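You operate a simulated robot arm through the tools that you are given. There is no shell and no other tool.

You run a simulated robot arm. Do the job below in one go: nothing can be reset, and whatever is moved stays where it is left.

Task
Put the white can into the free cell and fold both flaps down.
Fine: lift both flap holders up before folding. Leave the other two cans on the table and the carton clamped.

It is judged by the outcome, as a careful person would: the job done as asked, and still so three seconds after it is handed in. It fails if anything else is knocked over, pushed out of place, dropped, spilled or broken. Flat cloth is picked up by pressing the open fingertips on it (5 to 10 N) and closing them slowly along it; thin cloth reads only 2 to 8 mm in the jaws.

Robot
A 6-joint arm with a fingered hand, fixed in place. Base frame: the origin is on the floor under the middle of its stand, x ahead of it, y to its left, z up. Units: mm, rad, N and s.
With the tool pointing down near the work surface it reaches from about 320 to 740 mm from the base axis. Its first joint turns from -2.007 to 2.007 rad. Payload 4 kg.
The tool frame sits at the grasp point between the pads (the TCP): z along the fingers, y along the line on which they close. The tips reach 26 mm beyond it. The gripper opens to 132 mm; its body begins 73 mm behind the TCP. The gripper is a hand of 4 fingers: y runs from the thumb to the fingers, the wrist lies at [0, 0, -239] in the tool frame, and closing takes about 1.5 s.
Orientation is that of the tool frame in the base frame, as a unit quaternion [x, y, z, w]. With the fingers straight down and closing along the base's y, the tool's x points along the base's -x, its y along +y and its z along -z.

Tools
- The arm moves only by the tool step_arm. Its argument "rows" is a list of rows, each a list of 3 entries, a list of its own where there are three numbers: the turn, a rotation vector about the base's x, y, z in rad, then the shift along the base's x, y, z in mm, then the finger opening in mm, from 0 to 132. In form: [[[wx, wy, wz], [x, y, z], fingers], ...]. A call has 1 to 20 rows; each row shifts and turns the commanded pose from where the row before left it. A row lasts 0.2 s, in which the tool goes at most 50 mm and 0.15 rad; a call with a longer step from one row to the next is refused whole, and so is a gripper value outside its range. A pose out of reach is approached as far as the arm can. The call stops where the force on the tool passes 40 N (or 10 N more than at its start, if that is more) or the arm is blocked; 0.2 s more then pass. Each finger travels about 153 mm/s and halts on what it meets, pressing with about 27 N; the grip force reading is that of the motor and also rises with nothing between the fingers. The clock runs only during rows and for 0.2 s after the last one: add rows that do not move to give the fingers time. It gives the time, the measured TCP pose, the force on the tool (base axes), the opening and the grip force at its end, in the units of the frame above (readings bear some noise), with the torque about the TCP (base axes, N m) and any sound that the robot's microphone picked up.
- Cameras (640 x 400 px; columns grow to the right, rows downward): "scene" is fixed at [221.1, 498.6, 1677]; the picture's right is [-0.97, -0.24, 0.00], its down [-0.13, 0.55, -0.82] and it looks along [0.20, -0.80, -0.57] (base axes); focal length 312 px, centre (320, 200). "wrist" rides on the gripper at [68, 2, -97] in the tool frame; the picture's right is [-0.02, 1.00, 0.00], its down [-0.82, -0.02, -0.58] and it looks along [-0.58, -0.01, 0.82] (tool axes); focal length 270 px, centre (320, 200). There is no depth. A picture from a camera that has moved, and an enlarged one, comes with that camera's place and axes in the base frame and with its lens.
- grab_frame(camera): a new picture of that camera. The clock stands still meanwhile.
- raise_lower(by): slides the trunk up (or, below 0, down) by that many mm; the arm rides with it, the base frame stays. It gives what a move gives, with no picture.
- set_grasp(shape): the hand has 4 fingers and takes this shape, open, in about a second: jaw (thumb against the fingers, like two jaws); tri (thumb and two fingers); tip (a fingertip pinch); poke (one finger out to press); point (the index stretched); flat (the hand flat); cup (the hand cupped); fist (a fist). The gripper value then closes the fingers along that shape, each until it touches; the sizes above hold for jaw. It gives what a move gives, with no picture.
- enlarge(camera, box): a new picture of the part [left, top, right, bottom] of that camera's present view, enlarged. The clock stands still meanwhile.
- finish_job(): hands the job in; it is judged then, once.

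Places have to be worked out from the pictures, the camera data and where the tool is seen. Open the gripper and draw the arm clear of the work before you hand the job in, unless the task says otherwise.

The tools are called after ">>>" as name(argument=value, ...) on one line, values as JSON. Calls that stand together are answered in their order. step_arm: Moves the arm, as the interface text tells. Its arguments: {"type":"object","properties":{"rows":{"type":"array"}},"required":["rows"]} The other tools are called the same way: raise_lower (by) moves the trunk up or down; set_grasp (shape) gives the hand a shape; grab_frame (camera) takes a picture; enlarge (camera, box) takes an enlarged picture of a part of a camera's view; finish_job () hands the job in.

At the start:

```text
t: 0.0
position: [260.7, -296.2, 1275.2]
orientation: [0.0, 1.0, 0.0, -0.001]
force: [0.1, 0.1, -0.1]
ft_torque: [0.0, -0.03, -0.02]
finger_gap: 132.0
gripper_force: 0.0
shape: jaw
trunk travel left (down, up): [-925.0, 65.0]
```

scene: 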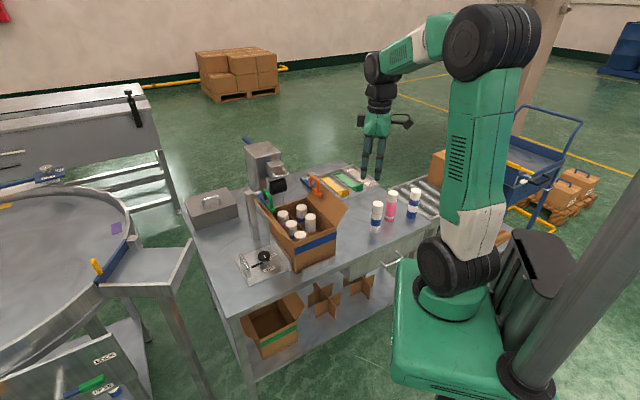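
wrist: 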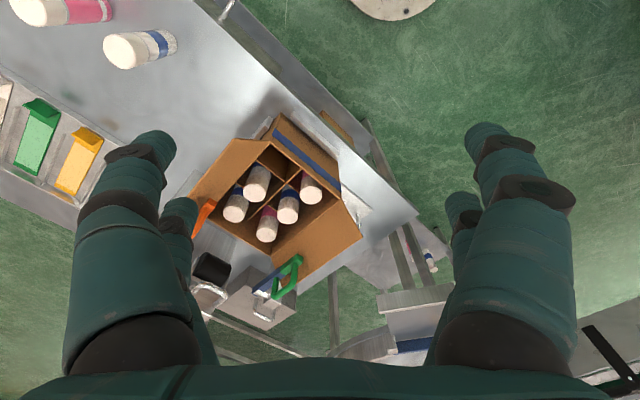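

The scene shows a carton with cans in it, three cans on the table near the conveyor, and two flap holders (orange and green). I enlarge both views to see the details.

>>> enlarge(camera="scene", box=[230, 140, 450, 280])

>>> enlarge(camera="wrist", box=[180, 100, 380, 320])

>>> enlarge(camera="wrist", box=[0, 0, 240, 150])

```text
2.86 times, centred on (340, 210) of scene
camera zoom: at [221.1, 498.6, 1677.0], right [-0.97, -0.24, 0.0], down [-0.13, 0.55, -0.82], along [0.2, -0.8, -0.57], focal length 891 px, centre (263, 171)
```

zoom: 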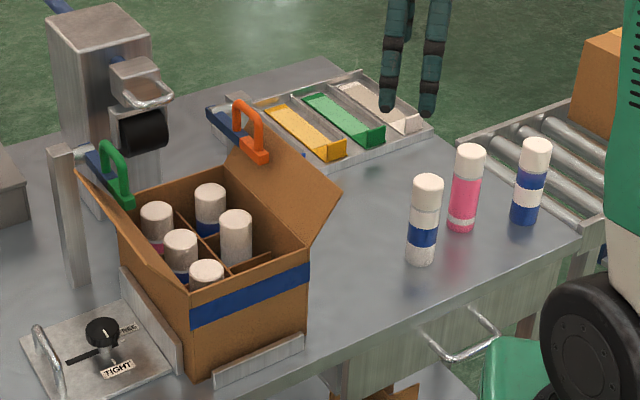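

```text
1.82 times, centred on (280, 210) of wrist
camera zoom: at [190.8, -296.8, 1371.7], right [0.02, 1.0, 0.0], down [0.82, -0.02, 0.58], along [0.58, -0.01, -0.82], focal length 491 px, centre (393, 182)
```

zoom: 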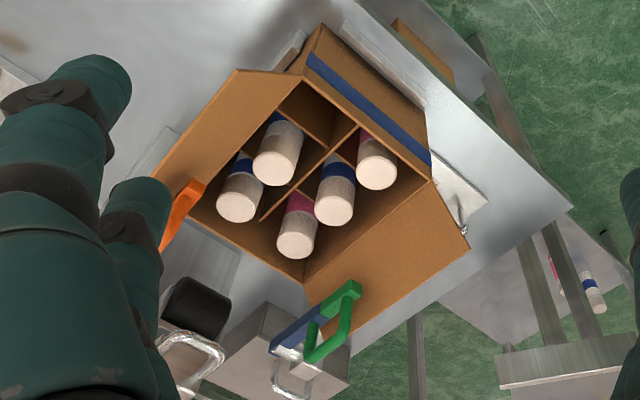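

```text
2.67 times, centred on (120, 75) of wrist
camera zoom: at [190.8, -296.8, 1371.7], right [0.02, 1.0, 0.0], down [0.82, -0.02, 0.58], along [0.58, -0.01, -0.82], focal length 721 px, centre (853, 533)
```

zoom: 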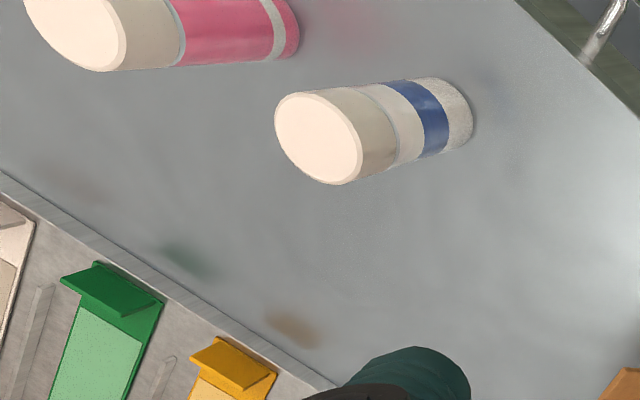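

The white can (white with a blue band) stands at about (238, -588) with its top near z 930. The free cell is by the carton's near corner at about (375, -384), and the rim is near z 944. I zoom in on the holders and flaps.

>>> enlarge(camera="scene", box=[245, 170, 355, 240])

>>> enlarge(camera="scene", box=[230, 220, 350, 290])

>>> enlarge(camera="wrist", box=[230, 200, 330, 320])

>>> enlarge(camera="scene", box=[350, 170, 440, 240])

```text
5.71 times, centred on (300, 205) of scene
camera zoom: at [221.1, 498.6, 1677.0], right [-0.97, -0.24, 0.0], down [-0.13, 0.55, -0.82], along [0.2, -0.8, -0.57], focal length 1783 px, centre (434, 171)
```

zoom: 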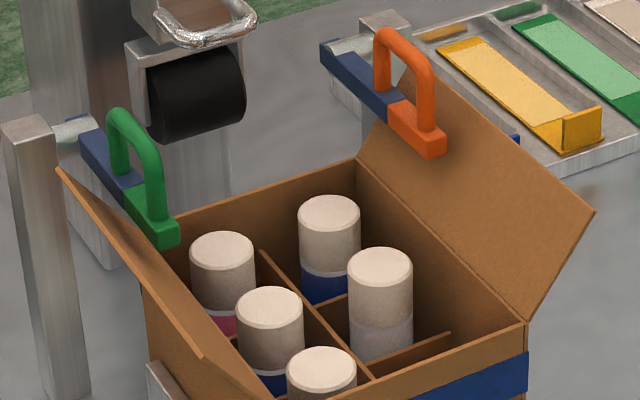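

```text
5.33 times, centred on (290, 255) of scene
camera zoom: at [221.1, 498.6, 1677.0], right [-0.97, -0.24, 0.0], down [-0.13, 0.55, -0.82], along [0.2, -0.8, -0.57], focal length 1664 px, centre (480, -93)
```

zoom: 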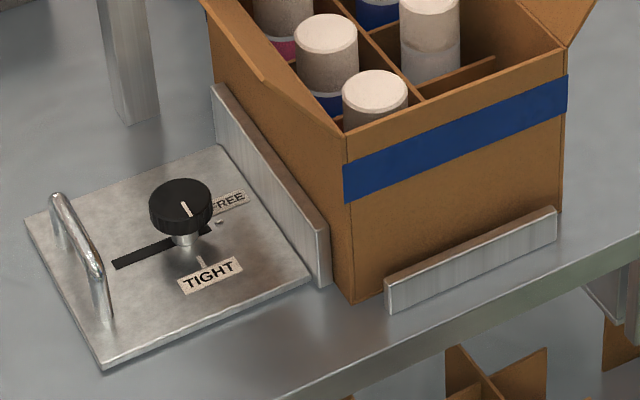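

```text
3.33 times, centred on (280, 260) of wrist
camera zoom: at [190.8, -296.8, 1371.7], right [0.02, 1.0, 0.0], down [0.82, -0.02, 0.58], along [0.58, -0.01, -0.82], focal length 901 px, centre (453, 0)
```

zoom: 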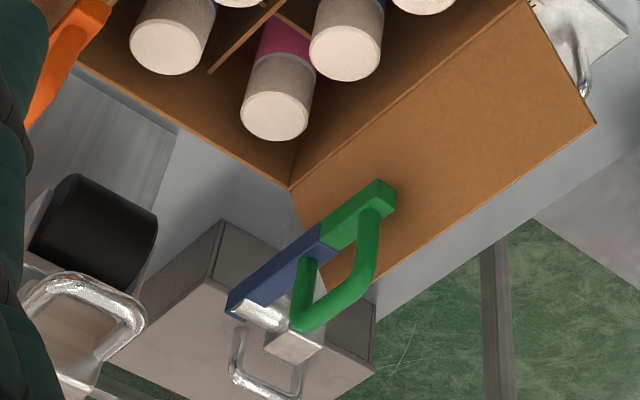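

```text
5.71 times, centred on (395, 205) of scene
camera zoom: at [221.1, 498.6, 1677.0], right [-0.97, -0.24, 0.0], down [-0.13, 0.55, -0.82], along [0.2, -0.8, -0.57], focal length 1783 px, centre (-109, 171)
```

zoom: 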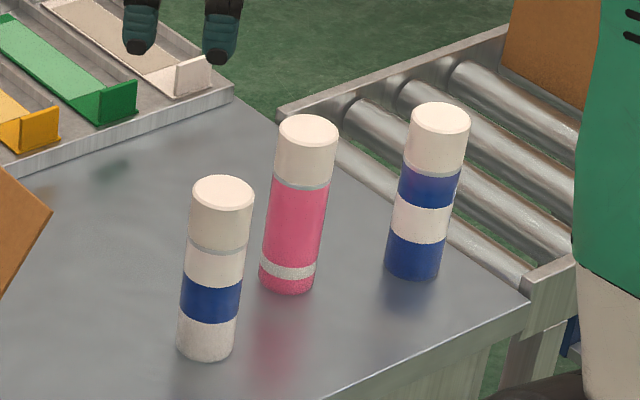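

The holders are hinged arms. Each has a blue arm with a grip arch on its free end and pivots on a post beyond the carton's far side. They lie against the inside of flaps that stand up and outward. I move higher over the carton for a better view of the cells and holders.

>>> step_arm(rows=[[[0, 0, 0], [5, -30, 0], 132], [[0, 0, 0], [5, -40, 0], 132], [[0, 0, 0], [5, -40, 0], 132], [[0, 0, 0], [5, -40, 0], 132], [[0, 0, 0], [0, 0, 0], 132]])

>>> grab_frame(camera="wrist")

>>> enlarge(camera="wrist", box=[180, 60, 440, 320])

```text
t: 1.2
position: [283.3, -448.2, 1274.3]
orientation: [-0.001, 1.0, -0.001, 0.0]
force: [-0.3, -0.7, -0.6]
ft_torque: [0.01, 0.01, 0.01]
finger_gap: 131.9
gripper_force: 0.1
shape: jaw
trunk travel left (down, up): [-925.0, 65.0]
```

```text
taken
camera wrist: at [213.8, -447.7, 1371.0], right [0.02, 1.0, 0.0], down [0.82, -0.02, 0.58], along [0.58, -0.01, -0.82], focal length 270 px, centre (320, 200)
```

wrist: 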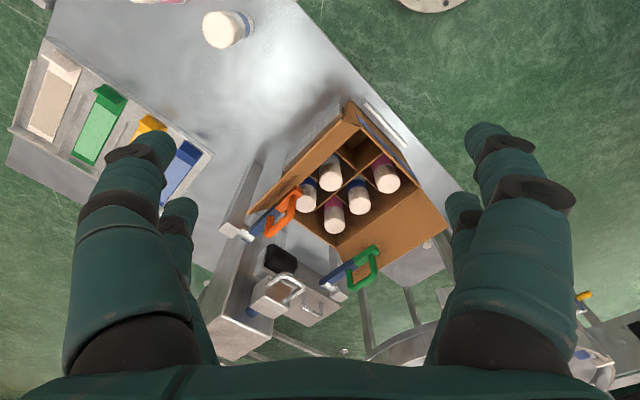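

```text
1.54 times, centred on (310, 190) of wrist
camera zoom: at [213.8, -447.7, 1371.0], right [0.02, 1.0, 0.0], down [0.82, -0.02, 0.58], along [0.58, -0.01, -0.82], focal length 416 px, centre (335, 215)
```

zoom: 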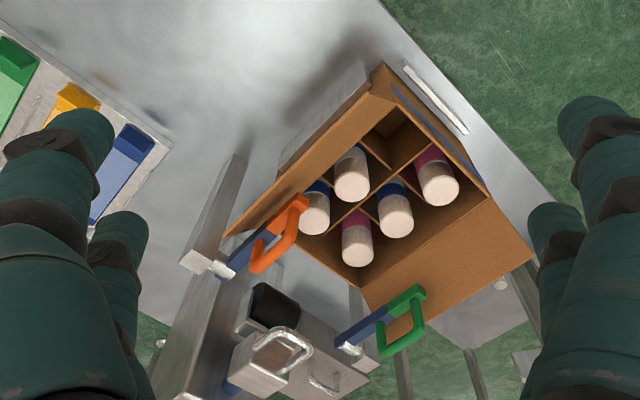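

The hand shows two fingers on each side. I try the "tri" and "tip" shapes here, in free air, to see which one fits the narrow cell best.

>>> set_grasp(shape="tip")

>>> grab_frame(camera="wrist")

>>> enlarge(camera="scene", box=[300, 90, 460, 200])

>>> set_grasp(shape="tri")

>>> grab_frame(camera="wrist")

>>> enlarge(camera="scene", box=[300, 90, 460, 200])

```text
t: 2.1
position: [282.9, -448.7, 1274.1]
orientation: [-0.001, 1.0, -0.001, 0.0]
force: [-0.5, -0.2, -0.5]
ft_torque: [0.01, 0.0, -0.03]
finger_gap: 131.8
gripper_force: 0.0
shape: tip
trunk travel left (down, up): [-925.0, 65.0]
```

```text
taken
camera wrist: at [214.1, -448.1, 1370.6], right [0.02, 1.0, 0.0], down [0.82, -0.02, 0.58], along [0.58, -0.01, -0.82], focal length 270 px, centre (320, 200)
```

wrist: 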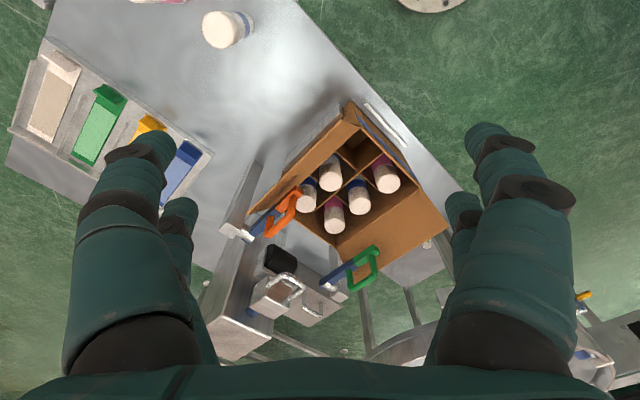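

```text
3.64 times, centred on (380, 145) of scene
camera zoom: at [221.1, 498.6, 1677.0], right [-0.97, -0.24, 0.0], down [-0.13, 0.55, -0.82], along [0.2, -0.8, -0.57], focal length 1134 px, centre (102, 400)
```

zoom: 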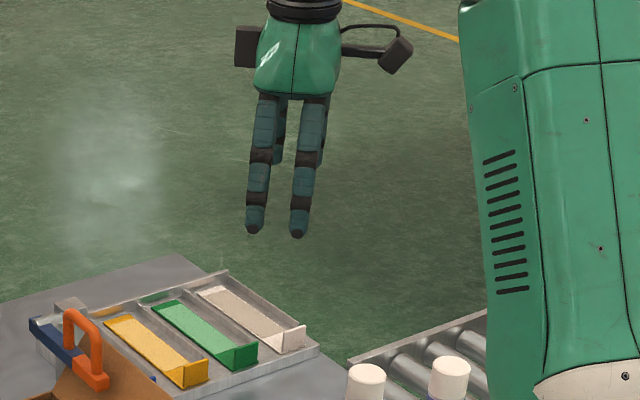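

```text
t: 3.0
position: [283.9, -449.6, 1273.7]
orientation: [0.0, 1.0, 0.0, 0.0]
force: [0.1, 0.1, -0.9]
ft_torque: [-0.05, -0.01, 0.0]
finger_gap: 132.0
gripper_force: 0.0
shape: tri
trunk travel left (down, up): [-925.0, 65.0]
```

```text
taken
camera wrist: at [214.1, -448.1, 1370.6], right [0.02, 1.0, 0.0], down [0.82, -0.02, 0.58], along [0.58, -0.01, -0.82], focal length 270 px, centre (320, 200)
```

wrist: 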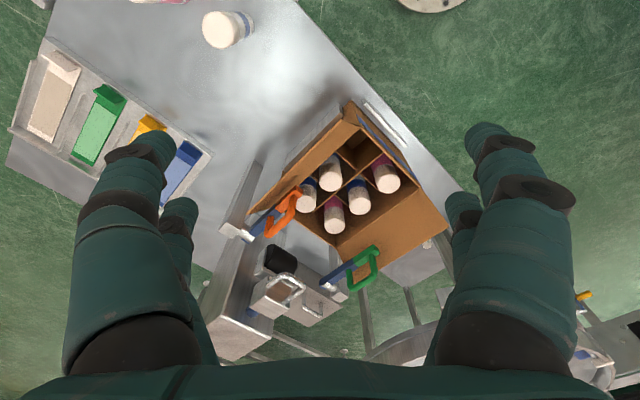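

```text
3.64 times, centred on (380, 145) of scene
camera zoom: at [221.1, 498.6, 1677.0], right [-0.97, -0.24, 0.0], down [-0.13, 0.55, -0.82], along [0.2, -0.8, -0.57], focal length 1134 px, centre (102, 400)
```

zoom: 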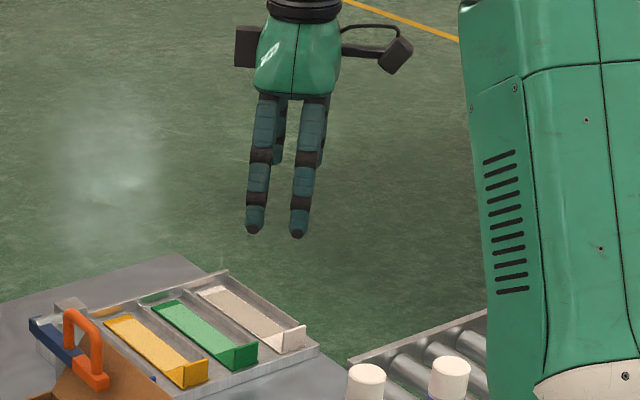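

The open shapes look alike, so I close "tri" to 50 mm in free air to see which fingers take part.

>>> step_arm(rows=[[[0, 0, 0], [0, 0, 0], 50], [[0, 0, 0], [0, 0, 0], 50], [[0, 0, 0], [0, 0, 0], 50], [[0, 0, 0], [0, 0, 0], 50], [[0, 0, 0], [0, 0, 0], 50], [[0, 0, 0], [0, 0, 0], 50]])

>>> grab_frame(camera="wrist")

>>> enlarge(camera="scene", box=[300, 90, 460, 200])

```text
t: 4.4
position: [282.4, -449.1, 1274.2]
orientation: [0.0, 1.0, 0.0, 0.0]
force: [1.0, 0.7, 0.7]
ft_torque: [-0.01, -0.02, 0.03]
finger_gap: 50.5
gripper_force: 0.0
shape: tri
trunk travel left (down, up): [-925.0, 65.0]
```

```text
taken
camera wrist: at [214.1, -448.1, 1370.6], right [0.02, 1.0, 0.0], down [0.82, -0.02, 0.58], along [0.58, -0.01, -0.82], focal length 270 px, centre (320, 200)
```

wrist: 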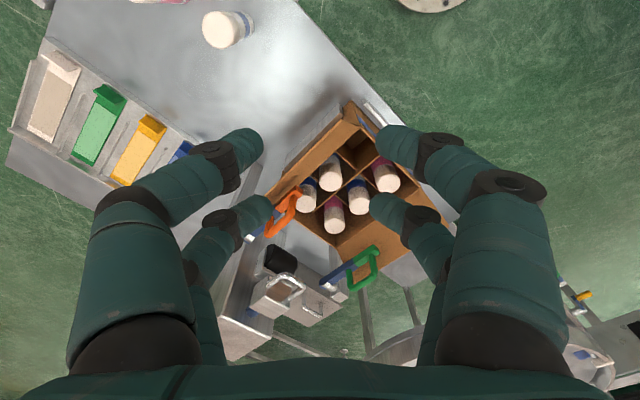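

```text
3.64 times, centred on (380, 145) of scene
camera zoom: at [221.1, 498.6, 1677.0], right [-0.97, -0.24, 0.0], down [-0.13, 0.55, -0.82], along [0.2, -0.8, -0.57], focal length 1134 px, centre (102, 400)
```

zoom: 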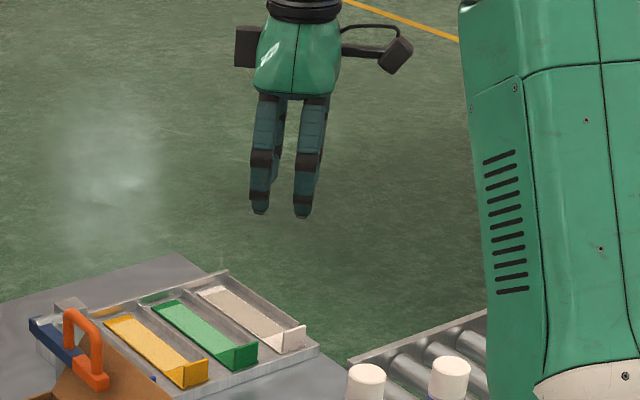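

In "tri" all four fingers curl in with bulging knuckles. I check how "tip" and "jaw" look at the can's width.

>>> set_grasp(shape="tip")

>>> step_arm(rows=[[[0, 0, 0], [0, 0, 0], 46], [[0, 0, 0], [0, 0, 0], 46], [[0, 0, 0], [0, 0, 0], 46], [[0, 0, 0], [0, 0, 0], 46], [[0, 0, 0], [0, 0, 0], 46], [[0, 0, 0], [0, 0, 0], 46]])

>>> grab_frame(camera="wrist")

>>> set_grasp(shape="jaw")

>>> step_arm(rows=[[[0, 0, 0], [0, 0, 0], 46], [[0, 0, 0], [0, 0, 0], 46], [[0, 0, 0], [0, 0, 0], 46], [[0, 0, 0], [0, 0, 0], 46], [[0, 0, 0], [0, 0, 0], 46], [[0, 0, 0], [0, 0, 0], 46]])

>>> grab_frame(camera="wrist")

```text
t: 5.3
position: [283.7, -448.1, 1274.1]
orientation: [0.0, 1.0, 0.0, 0.0]
force: [0.5, 0.0, 0.7]
ft_torque: [-0.02, 0.01, 0.03]
finger_gap: 131.6
gripper_force: 0.0
shape: tip
trunk travel left (down, up): [-925.0, 65.0]
```

```text
t: 6.7
position: [284.6, -450.0, 1274.2]
orientation: [-0.001, 1.0, 0.0, 0.0]
force: [0.1, -0.4, -0.1]
ft_torque: [0.0, 0.02, 0.0]
finger_gap: 46.4
gripper_force: 0.1
shape: tip
trunk travel left (down, up): [-925.0, 65.0]
```

```text
taken
camera wrist: at [214.1, -448.1, 1370.6], right [0.02, 1.0, 0.0], down [0.82, -0.02, 0.58], along [0.58, -0.01, -0.82], focal length 270 px, centre (320, 200)
```

wrist: 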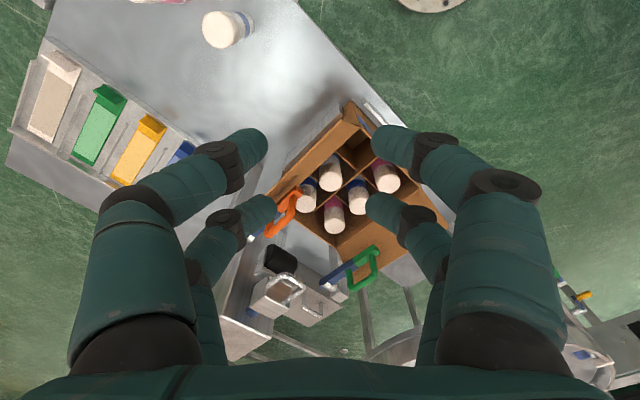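

```text
t: 7.6
position: [284.9, -449.0, 1274.0]
orientation: [0.0, 1.0, 0.0, 0.0]
force: [-0.7, 0.3, -0.5]
ft_torque: [0.01, 0.02, -0.01]
finger_gap: 132.0
gripper_force: 0.0
shape: jaw
trunk travel left (down, up): [-925.0, 65.0]
```

```text
t: 9.0
position: [283.5, -449.1, 1272.9]
orientation: [0.0, 1.0, -0.001, 0.001]
force: [-0.1, -0.3, 0.4]
ft_torque: [-0.02, 0.03, 0.02]
finger_gap: 46.2
gripper_force: 0.1
shape: jaw
trunk travel left (down, up): [-925.0, 65.0]
```

```text
taken
camera wrist: at [214.1, -448.1, 1370.6], right [0.02, 1.0, 0.0], down [0.82, -0.02, 0.58], along [0.58, -0.01, -0.82], focal length 270 px, centre (320, 200)
```

wrist: 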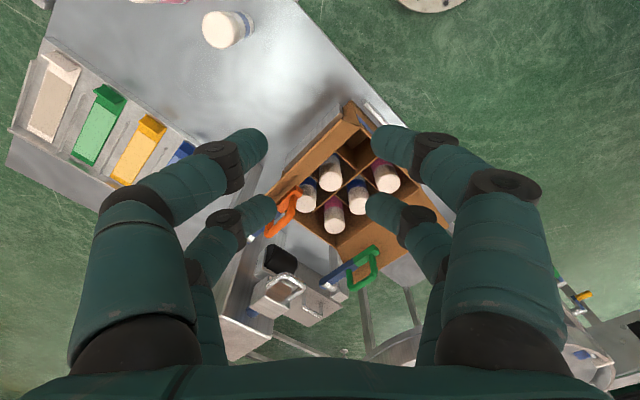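

All shapes close the same way: the last phalanx is nearly vertical and the knuckles bow out to about ±60 mm some 35 mm above the TCP. I turn the hand -45° so it closes along the carton's short axis, and go to a lower viewpoint looking into the free cell.

>>> step_arm(rows=[[[0, 0, -0.131], [3, 33, -20], 90], [[0, 0, -0.131], [3, 33, -20], 90], [[0, 0, -0.131], [3, 33, -20], 90], [[0, 0, -0.131], [4, 32, -20], 90], [[0, 0, -0.131], [3, 32, -20], 90], [[0, 0, -0.131], [3, 32, -20], 90], [[0, 0, 0], [0, 0, 0], 90]])

>>> grab_frame(camera="wrist")

>>> enlarge(camera="wrist", box=[220, 60, 440, 260])

```text
t: 10.6
position: [298.9, -252.4, 1156.2]
orientation: [0.383, 0.924, 0.0, 0.0]
force: [0.0, 0.1, 0.7]
ft_torque: [-0.01, -0.01, -0.01]
finger_gap: 89.7
gripper_force: 0.1
shape: jaw
trunk travel left (down, up): [-925.0, 65.0]
```

```text
taken
camera wrist: at [250.5, -203.6, 1252.2], right [0.73, 0.69, 0.0], down [0.56, -0.59, 0.58], along [0.4, -0.42, -0.82], focal length 270 px, centre (320, 200)
```

wrist: 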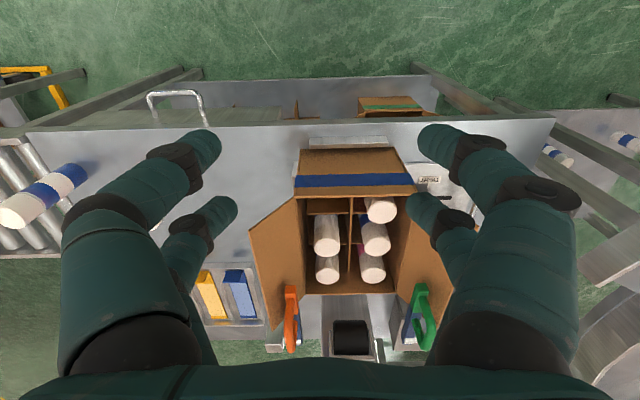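

```text
2.00 times, centred on (330, 160) of wrist
camera zoom: at [250.5, -203.6, 1252.2], right [0.73, 0.69, 0.0], down [0.56, -0.59, 0.58], along [0.4, -0.42, -0.82], focal length 541 px, centre (300, 280)
```

zoom: 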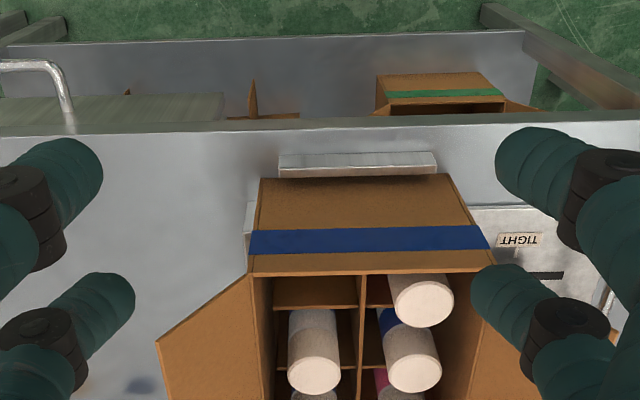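

The cell is clear in this view: near corner A is at about (373, -383) and B at about (489, -262). I enlarge to measure the dividers, the flaps and the holders.

>>> enlarge(camera="wrist", box=[240, 180, 450, 310])

>>> enlarge(camera="wrist", box=[240, 260, 460, 380])

```text
3.05 times, centred on (345, 245) of wrist
camera zoom: at [250.5, -203.6, 1252.2], right [0.73, 0.69, 0.0], down [0.56, -0.59, 0.58], along [0.4, -0.42, -0.82], focal length 824 px, centre (244, 63)
```

zoom: 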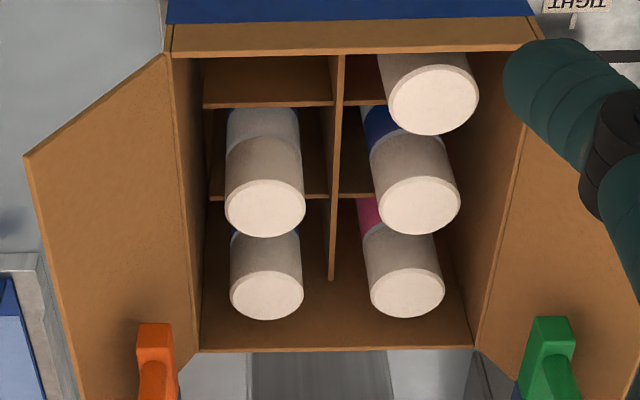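

```text
2.91 times, centred on (350, 320) of wrist
camera zoom: at [250.5, -203.6, 1252.2], right [0.73, 0.69, 0.0], down [0.56, -0.59, 0.58], along [0.4, -0.42, -0.82], focal length 786 px, centre (233, -149)
```

zoom: 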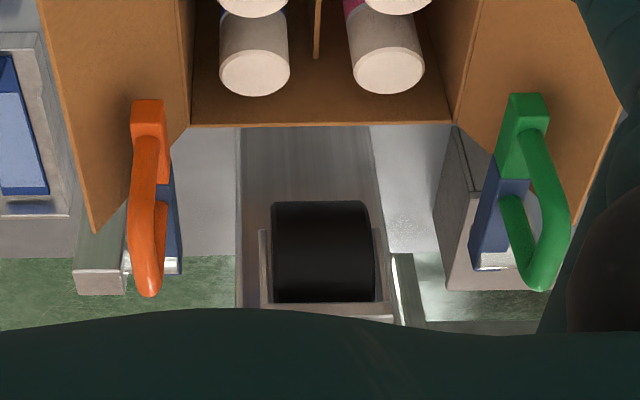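

Measured values: rim corners A(373,-382), B(487,-261), C(645,-416), D(528,-534) at z≈944, divider tops ≈888, and can tops in the carton ≈935. Next I move over to the white can to pin down its position.

>>> step_arm(rows=[[[0, 0, 0], [-17, -39, 0], 90], [[0, 0, 0], [-17, -39, 0], 90], [[0, 0, 0], [-17, -39, -10], 90], [[0, 0, 0], [-17, -39, -20], 90], [[0, 0, 0], [-17, -39, -25], 90], [[0, 0, 0], [-18, -39, -25], 90], [[0, 0, 0], [-18, -38, -23], 90], [[0, 0, 0], [0, 0, 0], 90]])

>>> grab_frame(camera="wrist")

>>> enlarge(camera="scene", box=[300, 90, 460, 250])

```text
t: 12.4
position: [178.4, -524.7, 1050.8]
orientation: [0.382, 0.924, 0.0, 0.0]
force: [-0.2, -0.2, 0.1]
ft_torque: [0.0, 0.0, 0.0]
finger_gap: 89.8
gripper_force: 0.0
shape: jaw
trunk travel left (down, up): [-925.0, 65.0]
```

```text
taken
camera wrist: at [130.2, -475.9, 1147.5], right [0.72, 0.69, 0.0], down [0.56, -0.59, 0.58], along [0.4, -0.42, -0.82], focal length 270 px, centre (320, 200)
```

wrist: 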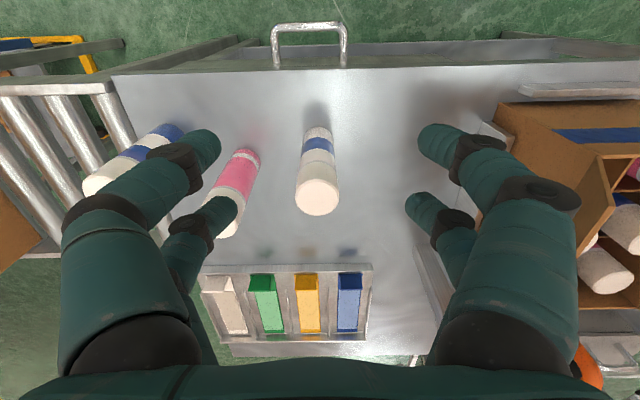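

```text
2.50 times, centred on (380, 170) of scene
camera zoom: at [221.1, 498.6, 1677.0], right [-0.97, -0.24, 0.0], down [-0.13, 0.55, -0.82], along [0.2, -0.8, -0.57], focal length 780 px, centre (170, 275)
```

zoom: 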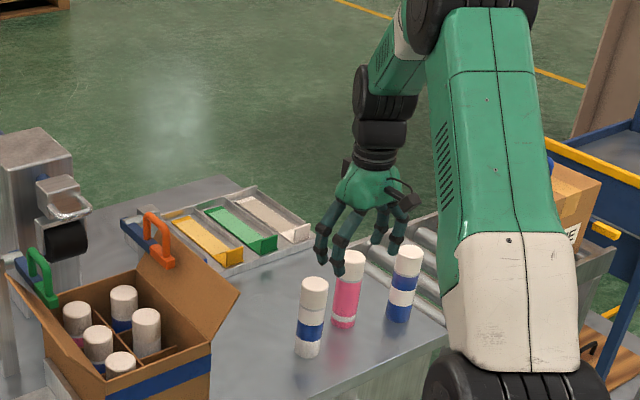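

The white can is almost centred in the wrist view. I enlarge to read its top and bottom accurately.

>>> enlarge(camera="wrist", box=[240, 110, 400, 230])

```text
3.33 times, centred on (320, 170) of wrist
camera zoom: at [130.2, -475.9, 1147.5], right [0.72, 0.69, 0.0], down [0.56, -0.59, 0.58], along [0.4, -0.42, -0.82], focal length 901 px, centre (320, 300)
```

zoom: 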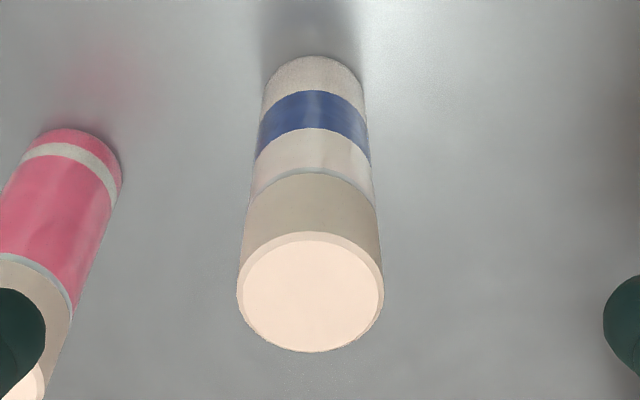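

The can's top centre works out to about (231, -586, 932), its diameter is about 43 mm, and the table top is near z 799. I move to hover 60 mm above it and check the alignment.

>>> step_arm(rows=[[[0, 0, 0], [18, -20, -19], 90], [[0, 0, 0], [18, -21, -20], 90], [[0, 0, 0], [17, -21, -20], 90], [[0, 0, 0], [0, 0, 0], 90]])

>>> grab_frame(camera="wrist")

>>> enlarge(camera="scene", box=[340, 140, 440, 250])

```text
t: 13.4
position: [230.6, -588.3, 991.4]
orientation: [0.383, 0.924, 0.0, 0.0]
force: [0.4, -0.6, -0.8]
ft_torque: [-0.02, -0.01, 0.0]
finger_gap: 89.5
gripper_force: 0.2
shape: jaw
trunk travel left (down, up): [-925.0, 65.0]
```

```text
taken
camera wrist: at [182.5, -539.9, 1088.2], right [0.73, 0.69, 0.0], down [0.56, -0.59, 0.58], along [0.4, -0.42, -0.82], focal length 270 px, centre (320, 200)
```

wrist: 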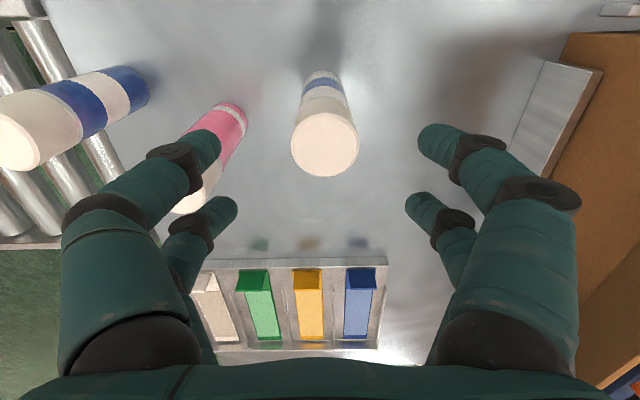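

```text
3.64 times, centred on (390, 195) of scene
camera zoom: at [221.1, 498.6, 1677.0], right [-0.97, -0.24, 0.0], down [-0.13, 0.55, -0.82], along [0.2, -0.8, -0.57], focal length 1134 px, centre (66, 218)
```

zoom: 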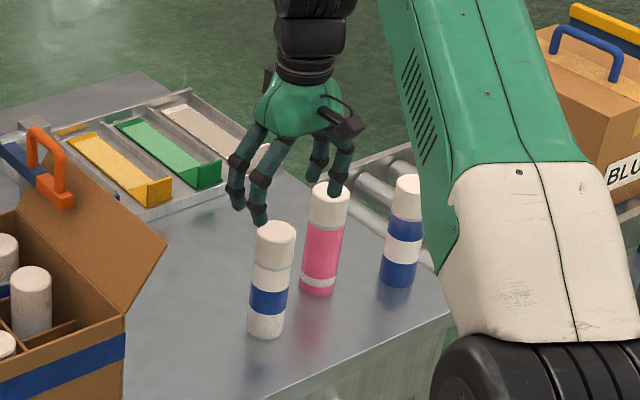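

The wrist views agree on a can centre of about (233, -588), with the top at 925–933. I narrow the opening to 80 mm for clearance to the pink can, then come down to just above the white can for a closer check.

>>> step_arm(rows=[[[0, 0, 0], [1, 0, -10], 80], [[0, 0, 0], [1, 0, -13], 80], [[0, 0, 0], [0, 0, -13], 80], [[0, 0, 0], [0, 0, 0], 80]])

>>> grab_frame(camera="wrist")

>>> enlarge(camera="scene", box=[360, 160, 430, 240])

```text
t: 14.4
position: [232.7, -587.9, 956.3]
orientation: [0.383, 0.924, -0.001, 0.0]
force: [-0.2, 0.3, 0.0]
ft_torque: [0.01, 0.01, 0.0]
finger_gap: 80.2
gripper_force: 0.0
shape: jaw
trunk travel left (down, up): [-925.0, 65.0]
```

```text
taken
camera wrist: at [184.9, -538.9, 1052.8], right [0.72, 0.69, 0.0], down [0.56, -0.59, 0.58], along [0.4, -0.42, -0.82], focal length 270 px, centre (320, 200)
```

wrist: 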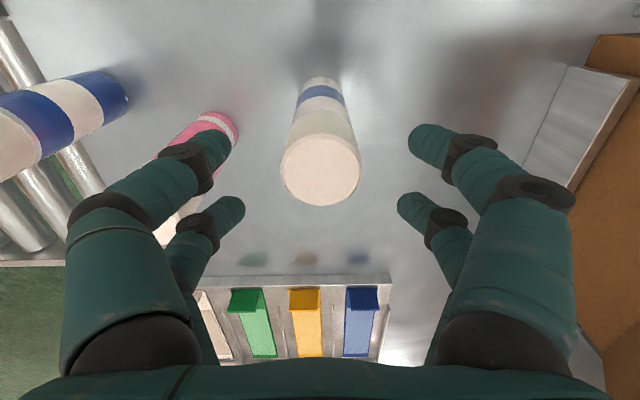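

```text
5.00 times, centred on (395, 200) of scene
camera zoom: at [221.1, 498.6, 1677.0], right [-0.97, -0.24, 0.0], down [-0.13, 0.55, -0.82], along [0.2, -0.8, -0.57], focal length 1560 px, centre (-55, 200)
```

zoom: 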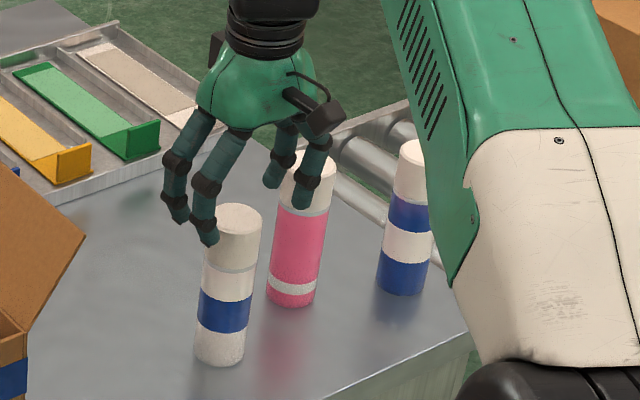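

The can is centred between the fingers to within about 2 mm in both directions, with its top near z 930. I go down 35 mm so the pads sit about 9 mm below the cap top, then close.

>>> step_arm(rows=[[[0, 0, 0], [1, 0, -12], 80], [[0, 0, 0], [0, 0, -12], 80], [[0, 0, 0], [0, 0, -11], 80], [[0, 0, 0], [0, 0, 0], 80], [[0, 0, 0], [0, 0, 0], 70], [[0, 0, 0], [0, 0, 0], 62], [[0, 0, 0], [0, 0, 0], 55], [[0, 0, 0], [0, 0, 0], 50]])

>>> grab_frame(camera="wrist")

>>> enlarge(camera="scene", box=[360, 160, 430, 240])

```text
t: 16.2
position: [234.4, -586.2, 921.2]
orientation: [0.383, 0.924, 0.0, 0.001]
force: [0.1, 0.6, -1.2]
ft_torque: [-0.01, 0.01, 0.03]
finger_gap: 50.6
gripper_force: 0.0
shape: jaw
trunk travel left (down, up): [-925.0, 65.0]
```

```text
taken
camera wrist: at [185.5, -538.3, 1018.4], right [0.72, 0.69, 0.0], down [0.56, -0.59, 0.58], along [0.4, -0.42, -0.82], focal length 270 px, centre (320, 200)
```

wrist: 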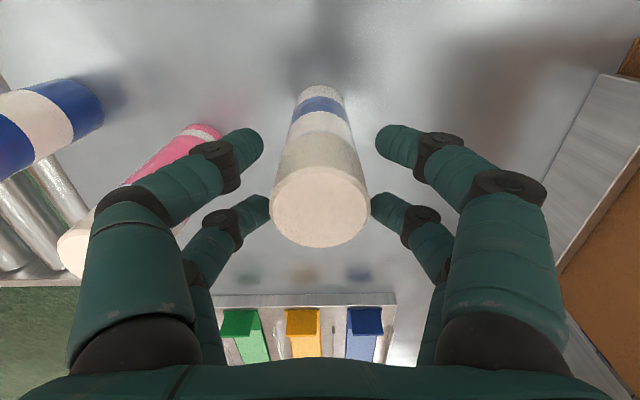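

```text
5.00 times, centred on (395, 200) of scene
camera zoom: at [221.1, 498.6, 1677.0], right [-0.97, -0.24, 0.0], down [-0.13, 0.55, -0.82], along [0.2, -0.8, -0.57], focal length 1560 px, centre (-55, 200)
```

zoom: 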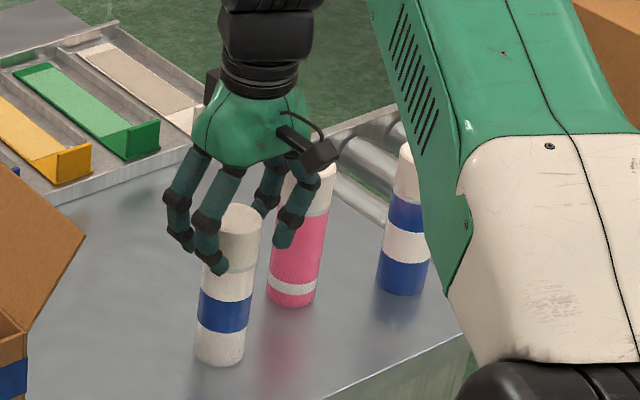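

The can sits centred between all four fingers. I close slowly onto it and watch the opening and grip.

>>> step_arm(rows=[[[0, 0, 0], [0, 0, 0], 46], [[0, 0, 0], [0, 0, 0], 42], [[0, 0, 0], [0, 0, 0], 38], [[0, 0, 0], [0, 0, 0], 34], [[0, 0, 0], [0, 0, 0], 30], [[0, 0, 0], [0, 0, 0], 25], [[0, 0, 0], [0, 0, 0], 20], [[0, 0, 0], [0, 0, 0], 20]])

>>> grab_frame(camera="wrist")

```text
t: 18.0
position: [233.7, -585.7, 919.5]
orientation: [0.383, 0.924, 0.001, -0.001]
force: [0.4, 0.7, -1.3]
ft_torque: [0.01, 0.0, -0.01]
finger_gap: 18.7
gripper_force: 26.8
shape: jaw
trunk travel left (down, up): [-925.0, 65.0]
```

```text
taken
camera wrist: at [185.5, -538.2, 1018.0], right [0.72, 0.69, 0.0], down [0.56, -0.59, 0.58], along [0.4, -0.42, -0.82], focal length 270 px, centre (320, 200)
```

wrist: 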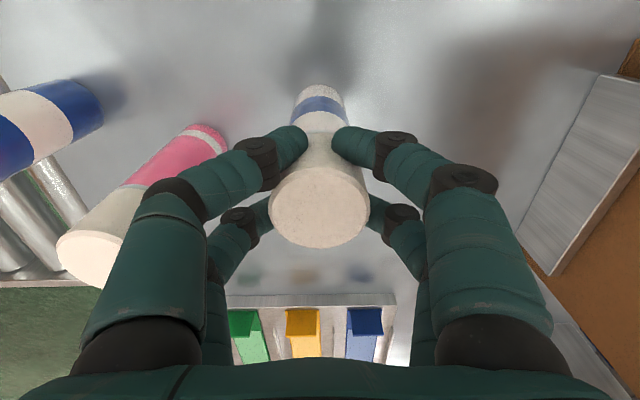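

The fingers have wrapped around the cap (gap 18.7 mm, 26.8 N). I lift a little and check that the can comes along.

>>> step_arm(rows=[[[0, 0, 0], [0, 0, 5], 15], [[0, 0, 0], [0, 0, 8], 15], [[0, 0, 0], [0, 0, 12], 15], [[0, 0, 0], [0, 0, 15], 15], [[0, 0, 0], [0, 0, 0], 15]])

>>> grab_frame(camera="wrist")

>>> enlarge(camera="scene", box=[360, 150, 430, 240])

```text
t: 19.2
position: [235.5, -587.3, 961.7]
orientation: [0.383, 0.924, 0.0, 0.0]
force: [-0.4, -0.7, -2.0]
ft_torque: [0.03, 0.05, -0.02]
finger_gap: 17.0
gripper_force: 27.2
shape: jaw
trunk travel left (down, up): [-925.0, 65.0]
```

```text
taken
camera wrist: at [186.2, -537.7, 1057.9], right [0.72, 0.69, 0.0], down [0.56, -0.59, 0.58], along [0.4, -0.42, -0.82], focal length 270 px, centre (320, 200)
```

wrist: 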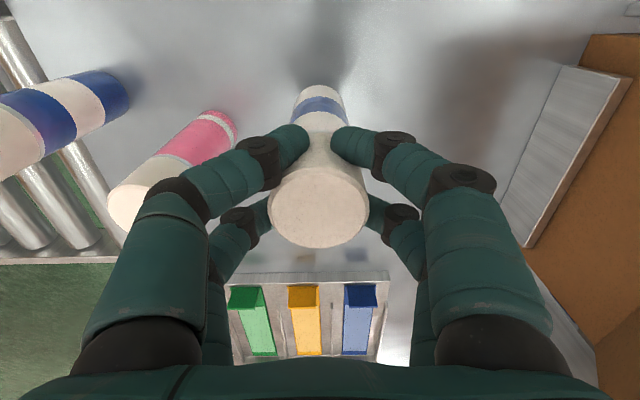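

```text
4.44 times, centred on (395, 195) of scene
camera zoom: at [221.1, 498.6, 1677.0], right [-0.97, -0.24, 0.0], down [-0.13, 0.55, -0.82], along [0.2, -0.8, -0.57], focal length 1386 px, centre (-13, 222)
```

zoom: 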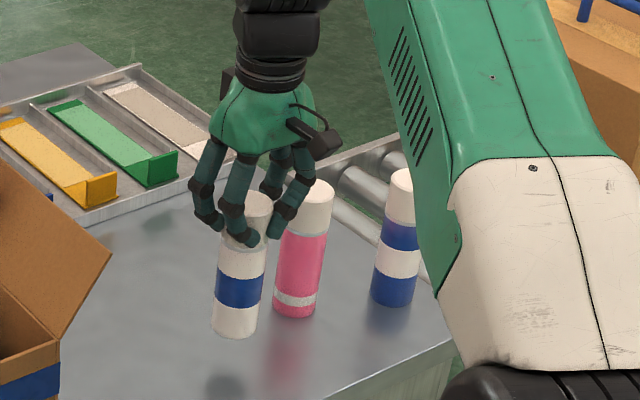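

The can is held upright and clear of the table. I raise it well above the flaps, carry it over the free cell, and then look before lowering.

>>> step_arm(rows=[[[0, 0, 0], [0, 0, 25], 15], [[0, 0, 0], [0, 0, 40], 15], [[0, 0, 0], [0, 0, 45], 15], [[0, 0, 0], [0, 0, 45], 15], [[0, 0, 0], [0, 0, 40], 15], [[0, 0, 0], [15, 15, 12], 15], [[0, 0, 0], [27, 28, 0], 15], [[0, 0, 0], [32, 34, 0], 15], [[0, 0, 0], [32, 34, 0], 15], [[0, 0, 0], [32, 34, 0], 15], [[0, 0, 0], [32, 34, 0], 15], [[0, 0, 0], [22, 23, 0], 15], [[0, 0, 0], [10, 10, 0], 15], [[0, 0, 0], [0, 0, 0], 15], [[0, 0, 0], [0, 0, 0], 15]])

>>> grab_frame(camera="wrist")

>>> enlarge(camera="scene", box=[240, 100, 400, 260])

```text
t: 22.4
position: [437.0, -373.3, 1171.3]
orientation: [0.383, 0.924, 0.0, 0.0]
force: [0.3, 0.2, -2.2]
ft_torque: [-0.01, 0.02, -0.04]
finger_gap: 15.0
gripper_force: 27.2
shape: jaw
trunk travel left (down, up): [-925.0, 65.0]
```

```text
taken
camera wrist: at [387.6, -325.4, 1267.1], right [0.73, 0.69, 0.0], down [0.56, -0.59, 0.58], along [0.4, -0.42, -0.82], focal length 270 px, centre (320, 200)
```

wrist: 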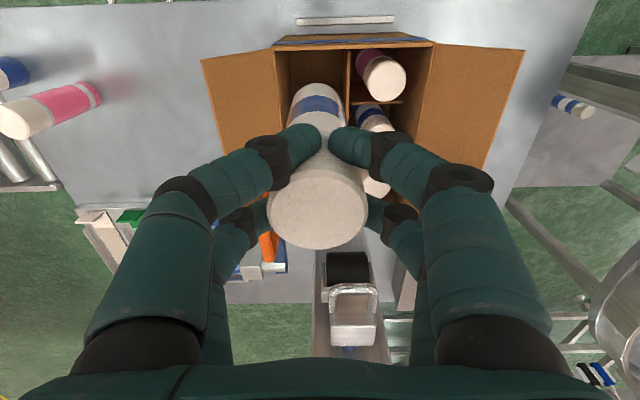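

```text
2.50 times, centred on (320, 180) of scene
camera zoom: at [221.1, 498.6, 1677.0], right [-0.97, -0.24, 0.0], down [-0.13, 0.55, -0.82], along [0.2, -0.8, -0.57], focal length 780 px, centre (320, 250)
```

zoom: 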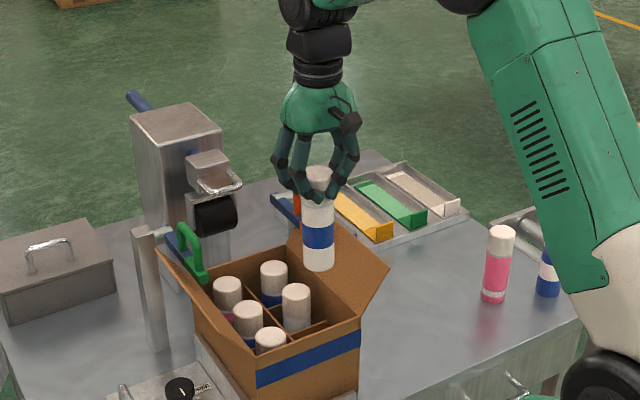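

The can is over the carton. I zoom in on the wrist view to confirm where the rim corners and cell walls are relative to the hand.

>>> enlarge(camera="wrist", box=[190, 10, 450, 200])

>>> enlarge(camera="scene", box=[290, 150, 350, 230])

```text
2.11 times, centred on (320, 105) of wrist
camera zoom: at [387.6, -325.4, 1267.1], right [0.73, 0.69, 0.0], down [0.56, -0.59, 0.58], along [0.4, -0.42, -0.82], focal length 569 px, centre (320, 400)
```

zoom: 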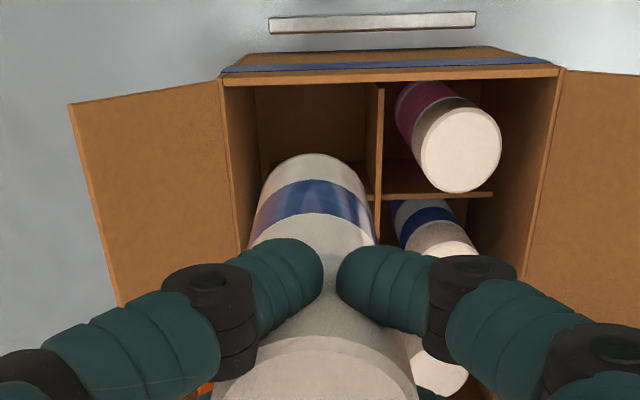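

```text
5.00 times, centred on (320, 190) of scene
camera zoom: at [221.1, 498.6, 1677.0], right [-0.97, -0.24, 0.0], down [-0.13, 0.55, -0.82], along [0.2, -0.8, -0.57], focal length 1560 px, centre (320, 250)
```

zoom: 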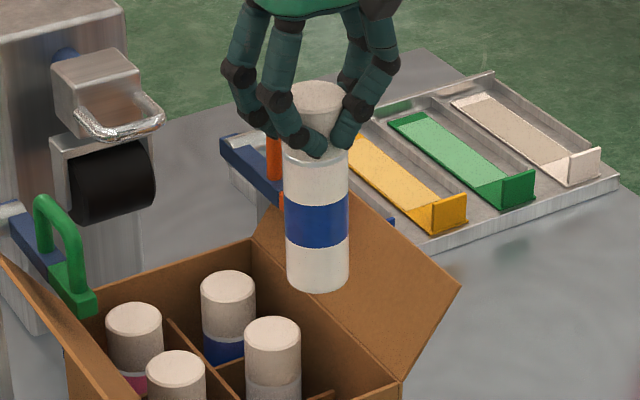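

The measured corners hold: A≈(375,-383), B≈(493,-264), and the long divider is about 85 mm from the orange-flap wall. The can is at about (36, 51) mm in cell axes, so I shift it 4 mm along the carton and lower it to just above the rim.

>>> step_arm(rows=[[[0, 0, 0], [3, -3, -20], 12], [[0, 0, 0], [0, 0, -30], 12], [[0, 0, 0], [0, 0, -30], 12], [[0, 0, 0], [0, 0, -15], 12], [[0, 0, 0], [0, 0, 0], 12]])

>>> enlarge(camera="wrist", box=[190, 10, 450, 200])

>>> enlarge(camera="scene", box=[270, 150, 360, 250])

```text
t: 23.6
position: [440.3, -377.5, 1075.4]
orientation: [0.382, 0.924, 0.0, 0.001]
force: [-0.2, -1.4, -1.7]
ft_torque: [0.0, 0.0, 0.02]
finger_gap: 12.3
gripper_force: 26.8
shape: jaw
trunk travel left (down, up): [-925.0, 65.0]
```

```text
2.11 times, centred on (320, 105) of wrist
camera zoom: at [391.4, -328.8, 1171.4], right [0.73, 0.69, 0.0], down [0.56, -0.59, 0.58], along [0.4, -0.42, -0.82], focal length 569 px, centre (320, 400)
```

zoom: 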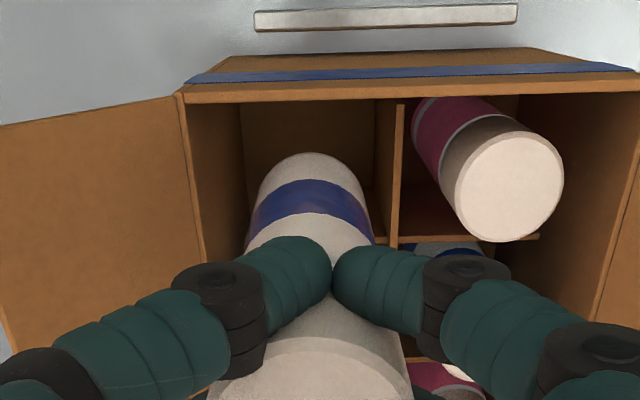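

```text
4.00 times, centred on (315, 200) of scene
camera zoom: at [221.1, 498.6, 1677.0], right [-0.97, -0.24, 0.0], down [-0.13, 0.55, -0.82], along [0.2, -0.8, -0.57], focal length 1248 px, centre (340, 200)
```

zoom: 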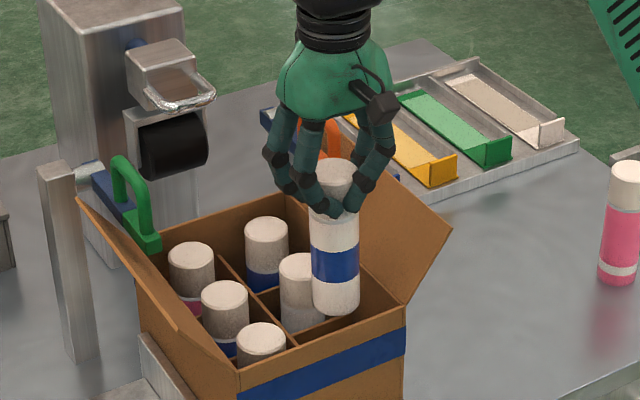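

The can is upright just above the rim, about 43 mm in along the carton and 47–50 mm from the flap wall. I nudge it 3 mm back toward the cell centre and lower it into the opening.

>>> step_arm(rows=[[[0, 0, 0], [-2, 2, -10], 12], [[0, 0, 0], [0, 0, -20], 12], [[0, 0, 0], [0, 0, -20], 12], [[0, 0, 0], [0, 0, -10], 12], [[0, 0, 0], [0, 0, 0], 12]])

>>> enlarge(camera="wrist", box=[190, 10, 450, 200])

>>> enlarge(camera="scene", box=[270, 150, 360, 250])

```text
t: 24.8
position: [438.3, -375.8, 1013.3]
orientation: [0.382, 0.924, 0.0, 0.0]
force: [0.0, 0.9, -1.6]
ft_torque: [0.02, 0.01, 0.01]
finger_gap: 12.1
gripper_force: 27.9
shape: jaw
trunk travel left (down, up): [-925.0, 65.0]
```

```text
2.11 times, centred on (320, 105) of wrist
camera zoom: at [389.7, -327.1, 1109.5], right [0.73, 0.69, 0.0], down [0.56, -0.59, 0.58], along [0.4, -0.42, -0.82], focal length 569 px, centre (320, 400)
```

zoom: 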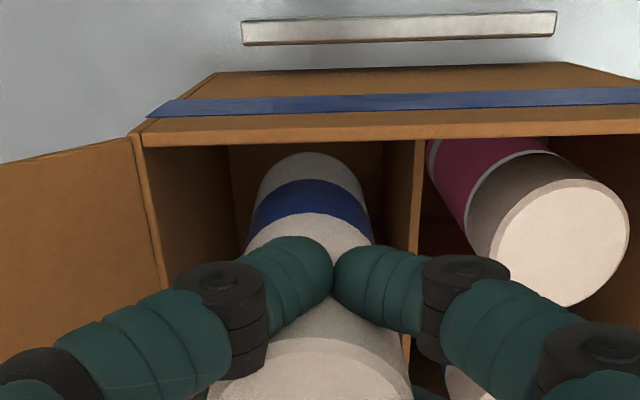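

```text
4.00 times, centred on (315, 200) of scene
camera zoom: at [221.1, 498.6, 1677.0], right [-0.97, -0.24, 0.0], down [-0.13, 0.55, -0.82], along [0.2, -0.8, -0.57], focal length 1248 px, centre (340, 200)
```

zoom: 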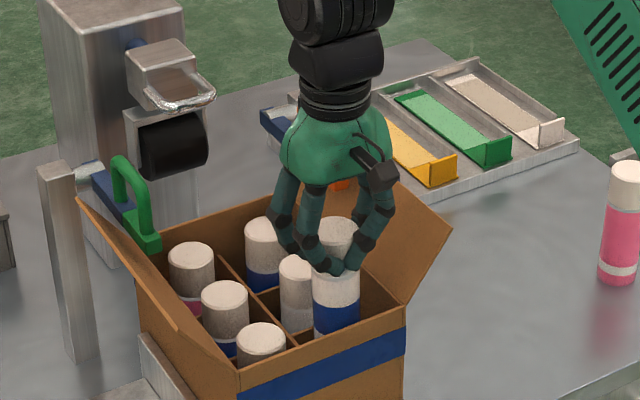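

The can is dropping cleanly between the wall and the divider. I continue down to about 30 mm above the carton floor.

>>> step_arm(rows=[[[0, 0, 0], [0, 0, -15], 12], [[0, 0, 0], [0, 0, -15], 12], [[0, 0, 0], [0, 0, -15], 12], [[0, 0, 0], [0, 0, -15], 12], [[0, 0, 0], [0, 0, 0], 12]])

>>> grab_frame(camera="wrist")

>>> enlarge(camera="scene", box=[270, 150, 360, 250])

```text
t: 26.0
position: [437.4, -375.7, 952.5]
orientation: [0.382, 0.924, 0.0, 0.0]
force: [0.2, -0.5, -0.8]
ft_torque: [0.01, 0.02, 0.02]
finger_gap: 12.0
gripper_force: 27.6
shape: jaw
trunk travel left (down, up): [-925.0, 65.0]
```

```text
taken
camera wrist: at [389.1, -327.2, 1049.9], right [0.72, 0.69, 0.0], down [0.56, -0.59, 0.58], along [0.4, -0.42, -0.82], focal length 270 px, centre (320, 200)
```

wrist: 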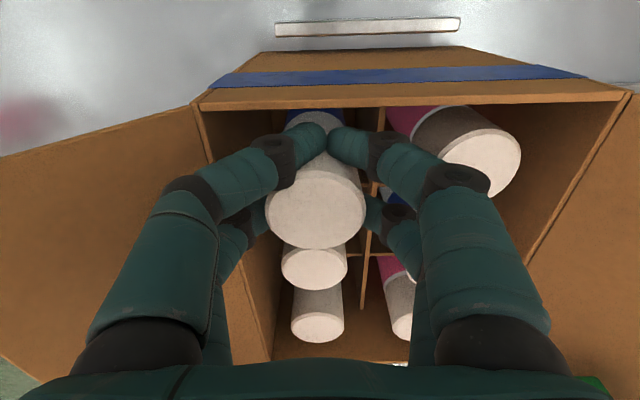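

```text
4.00 times, centred on (315, 200) of scene
camera zoom: at [221.1, 498.6, 1677.0], right [-0.97, -0.24, 0.0], down [-0.13, 0.55, -0.82], along [0.2, -0.8, -0.57], focal length 1248 px, centre (340, 200)
```

zoom: 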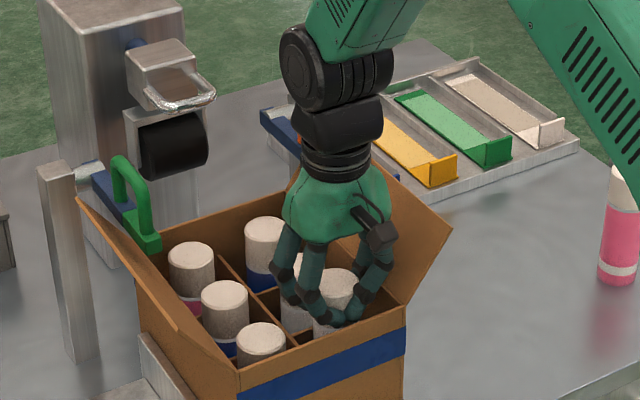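

All clear so far. I lower in small steps and watch the vertical force for floor contact, which I expect near TCP z≈924.

>>> step_arm(rows=[[[0, 0, 0], [0, 0, -6], 12], [[0, 0, 0], [0, 0, -6], 12], [[0, 0, 0], [0, 0, -5], 12], [[0, 0, 0], [0, 0, 0], 12]])

>>> step_arm(rows=[[[0, 0, 0], [0, 0, -3], 12], [[0, 0, 0], [0, 0, -3], 12], [[0, 0, 0], [0, 0, 0], 12]])

```text
t: 27.0
position: [437.5, -375.3, 936.3]
orientation: [0.382, 0.924, 0.0, 0.001]
force: [4.4, 2.5, 2.2]
ft_torque: [-0.18, 0.13, 0.07]
finger_gap: 11.6
gripper_force: 27.4
shape: jaw
trunk travel left (down, up): [-925.0, 65.0]
```

```text
t: 27.8
position: [438.8, -374.5, 932.0]
orientation: [0.383, 0.924, 0.0, -0.001]
force: [6.8, 7.7, 5.7]
ft_torque: [-0.43, 0.21, 0.22]
finger_gap: 11.7
gripper_force: 26.7
shape: jaw
trunk travel left (down, up): [-925.0, 65.0]
```

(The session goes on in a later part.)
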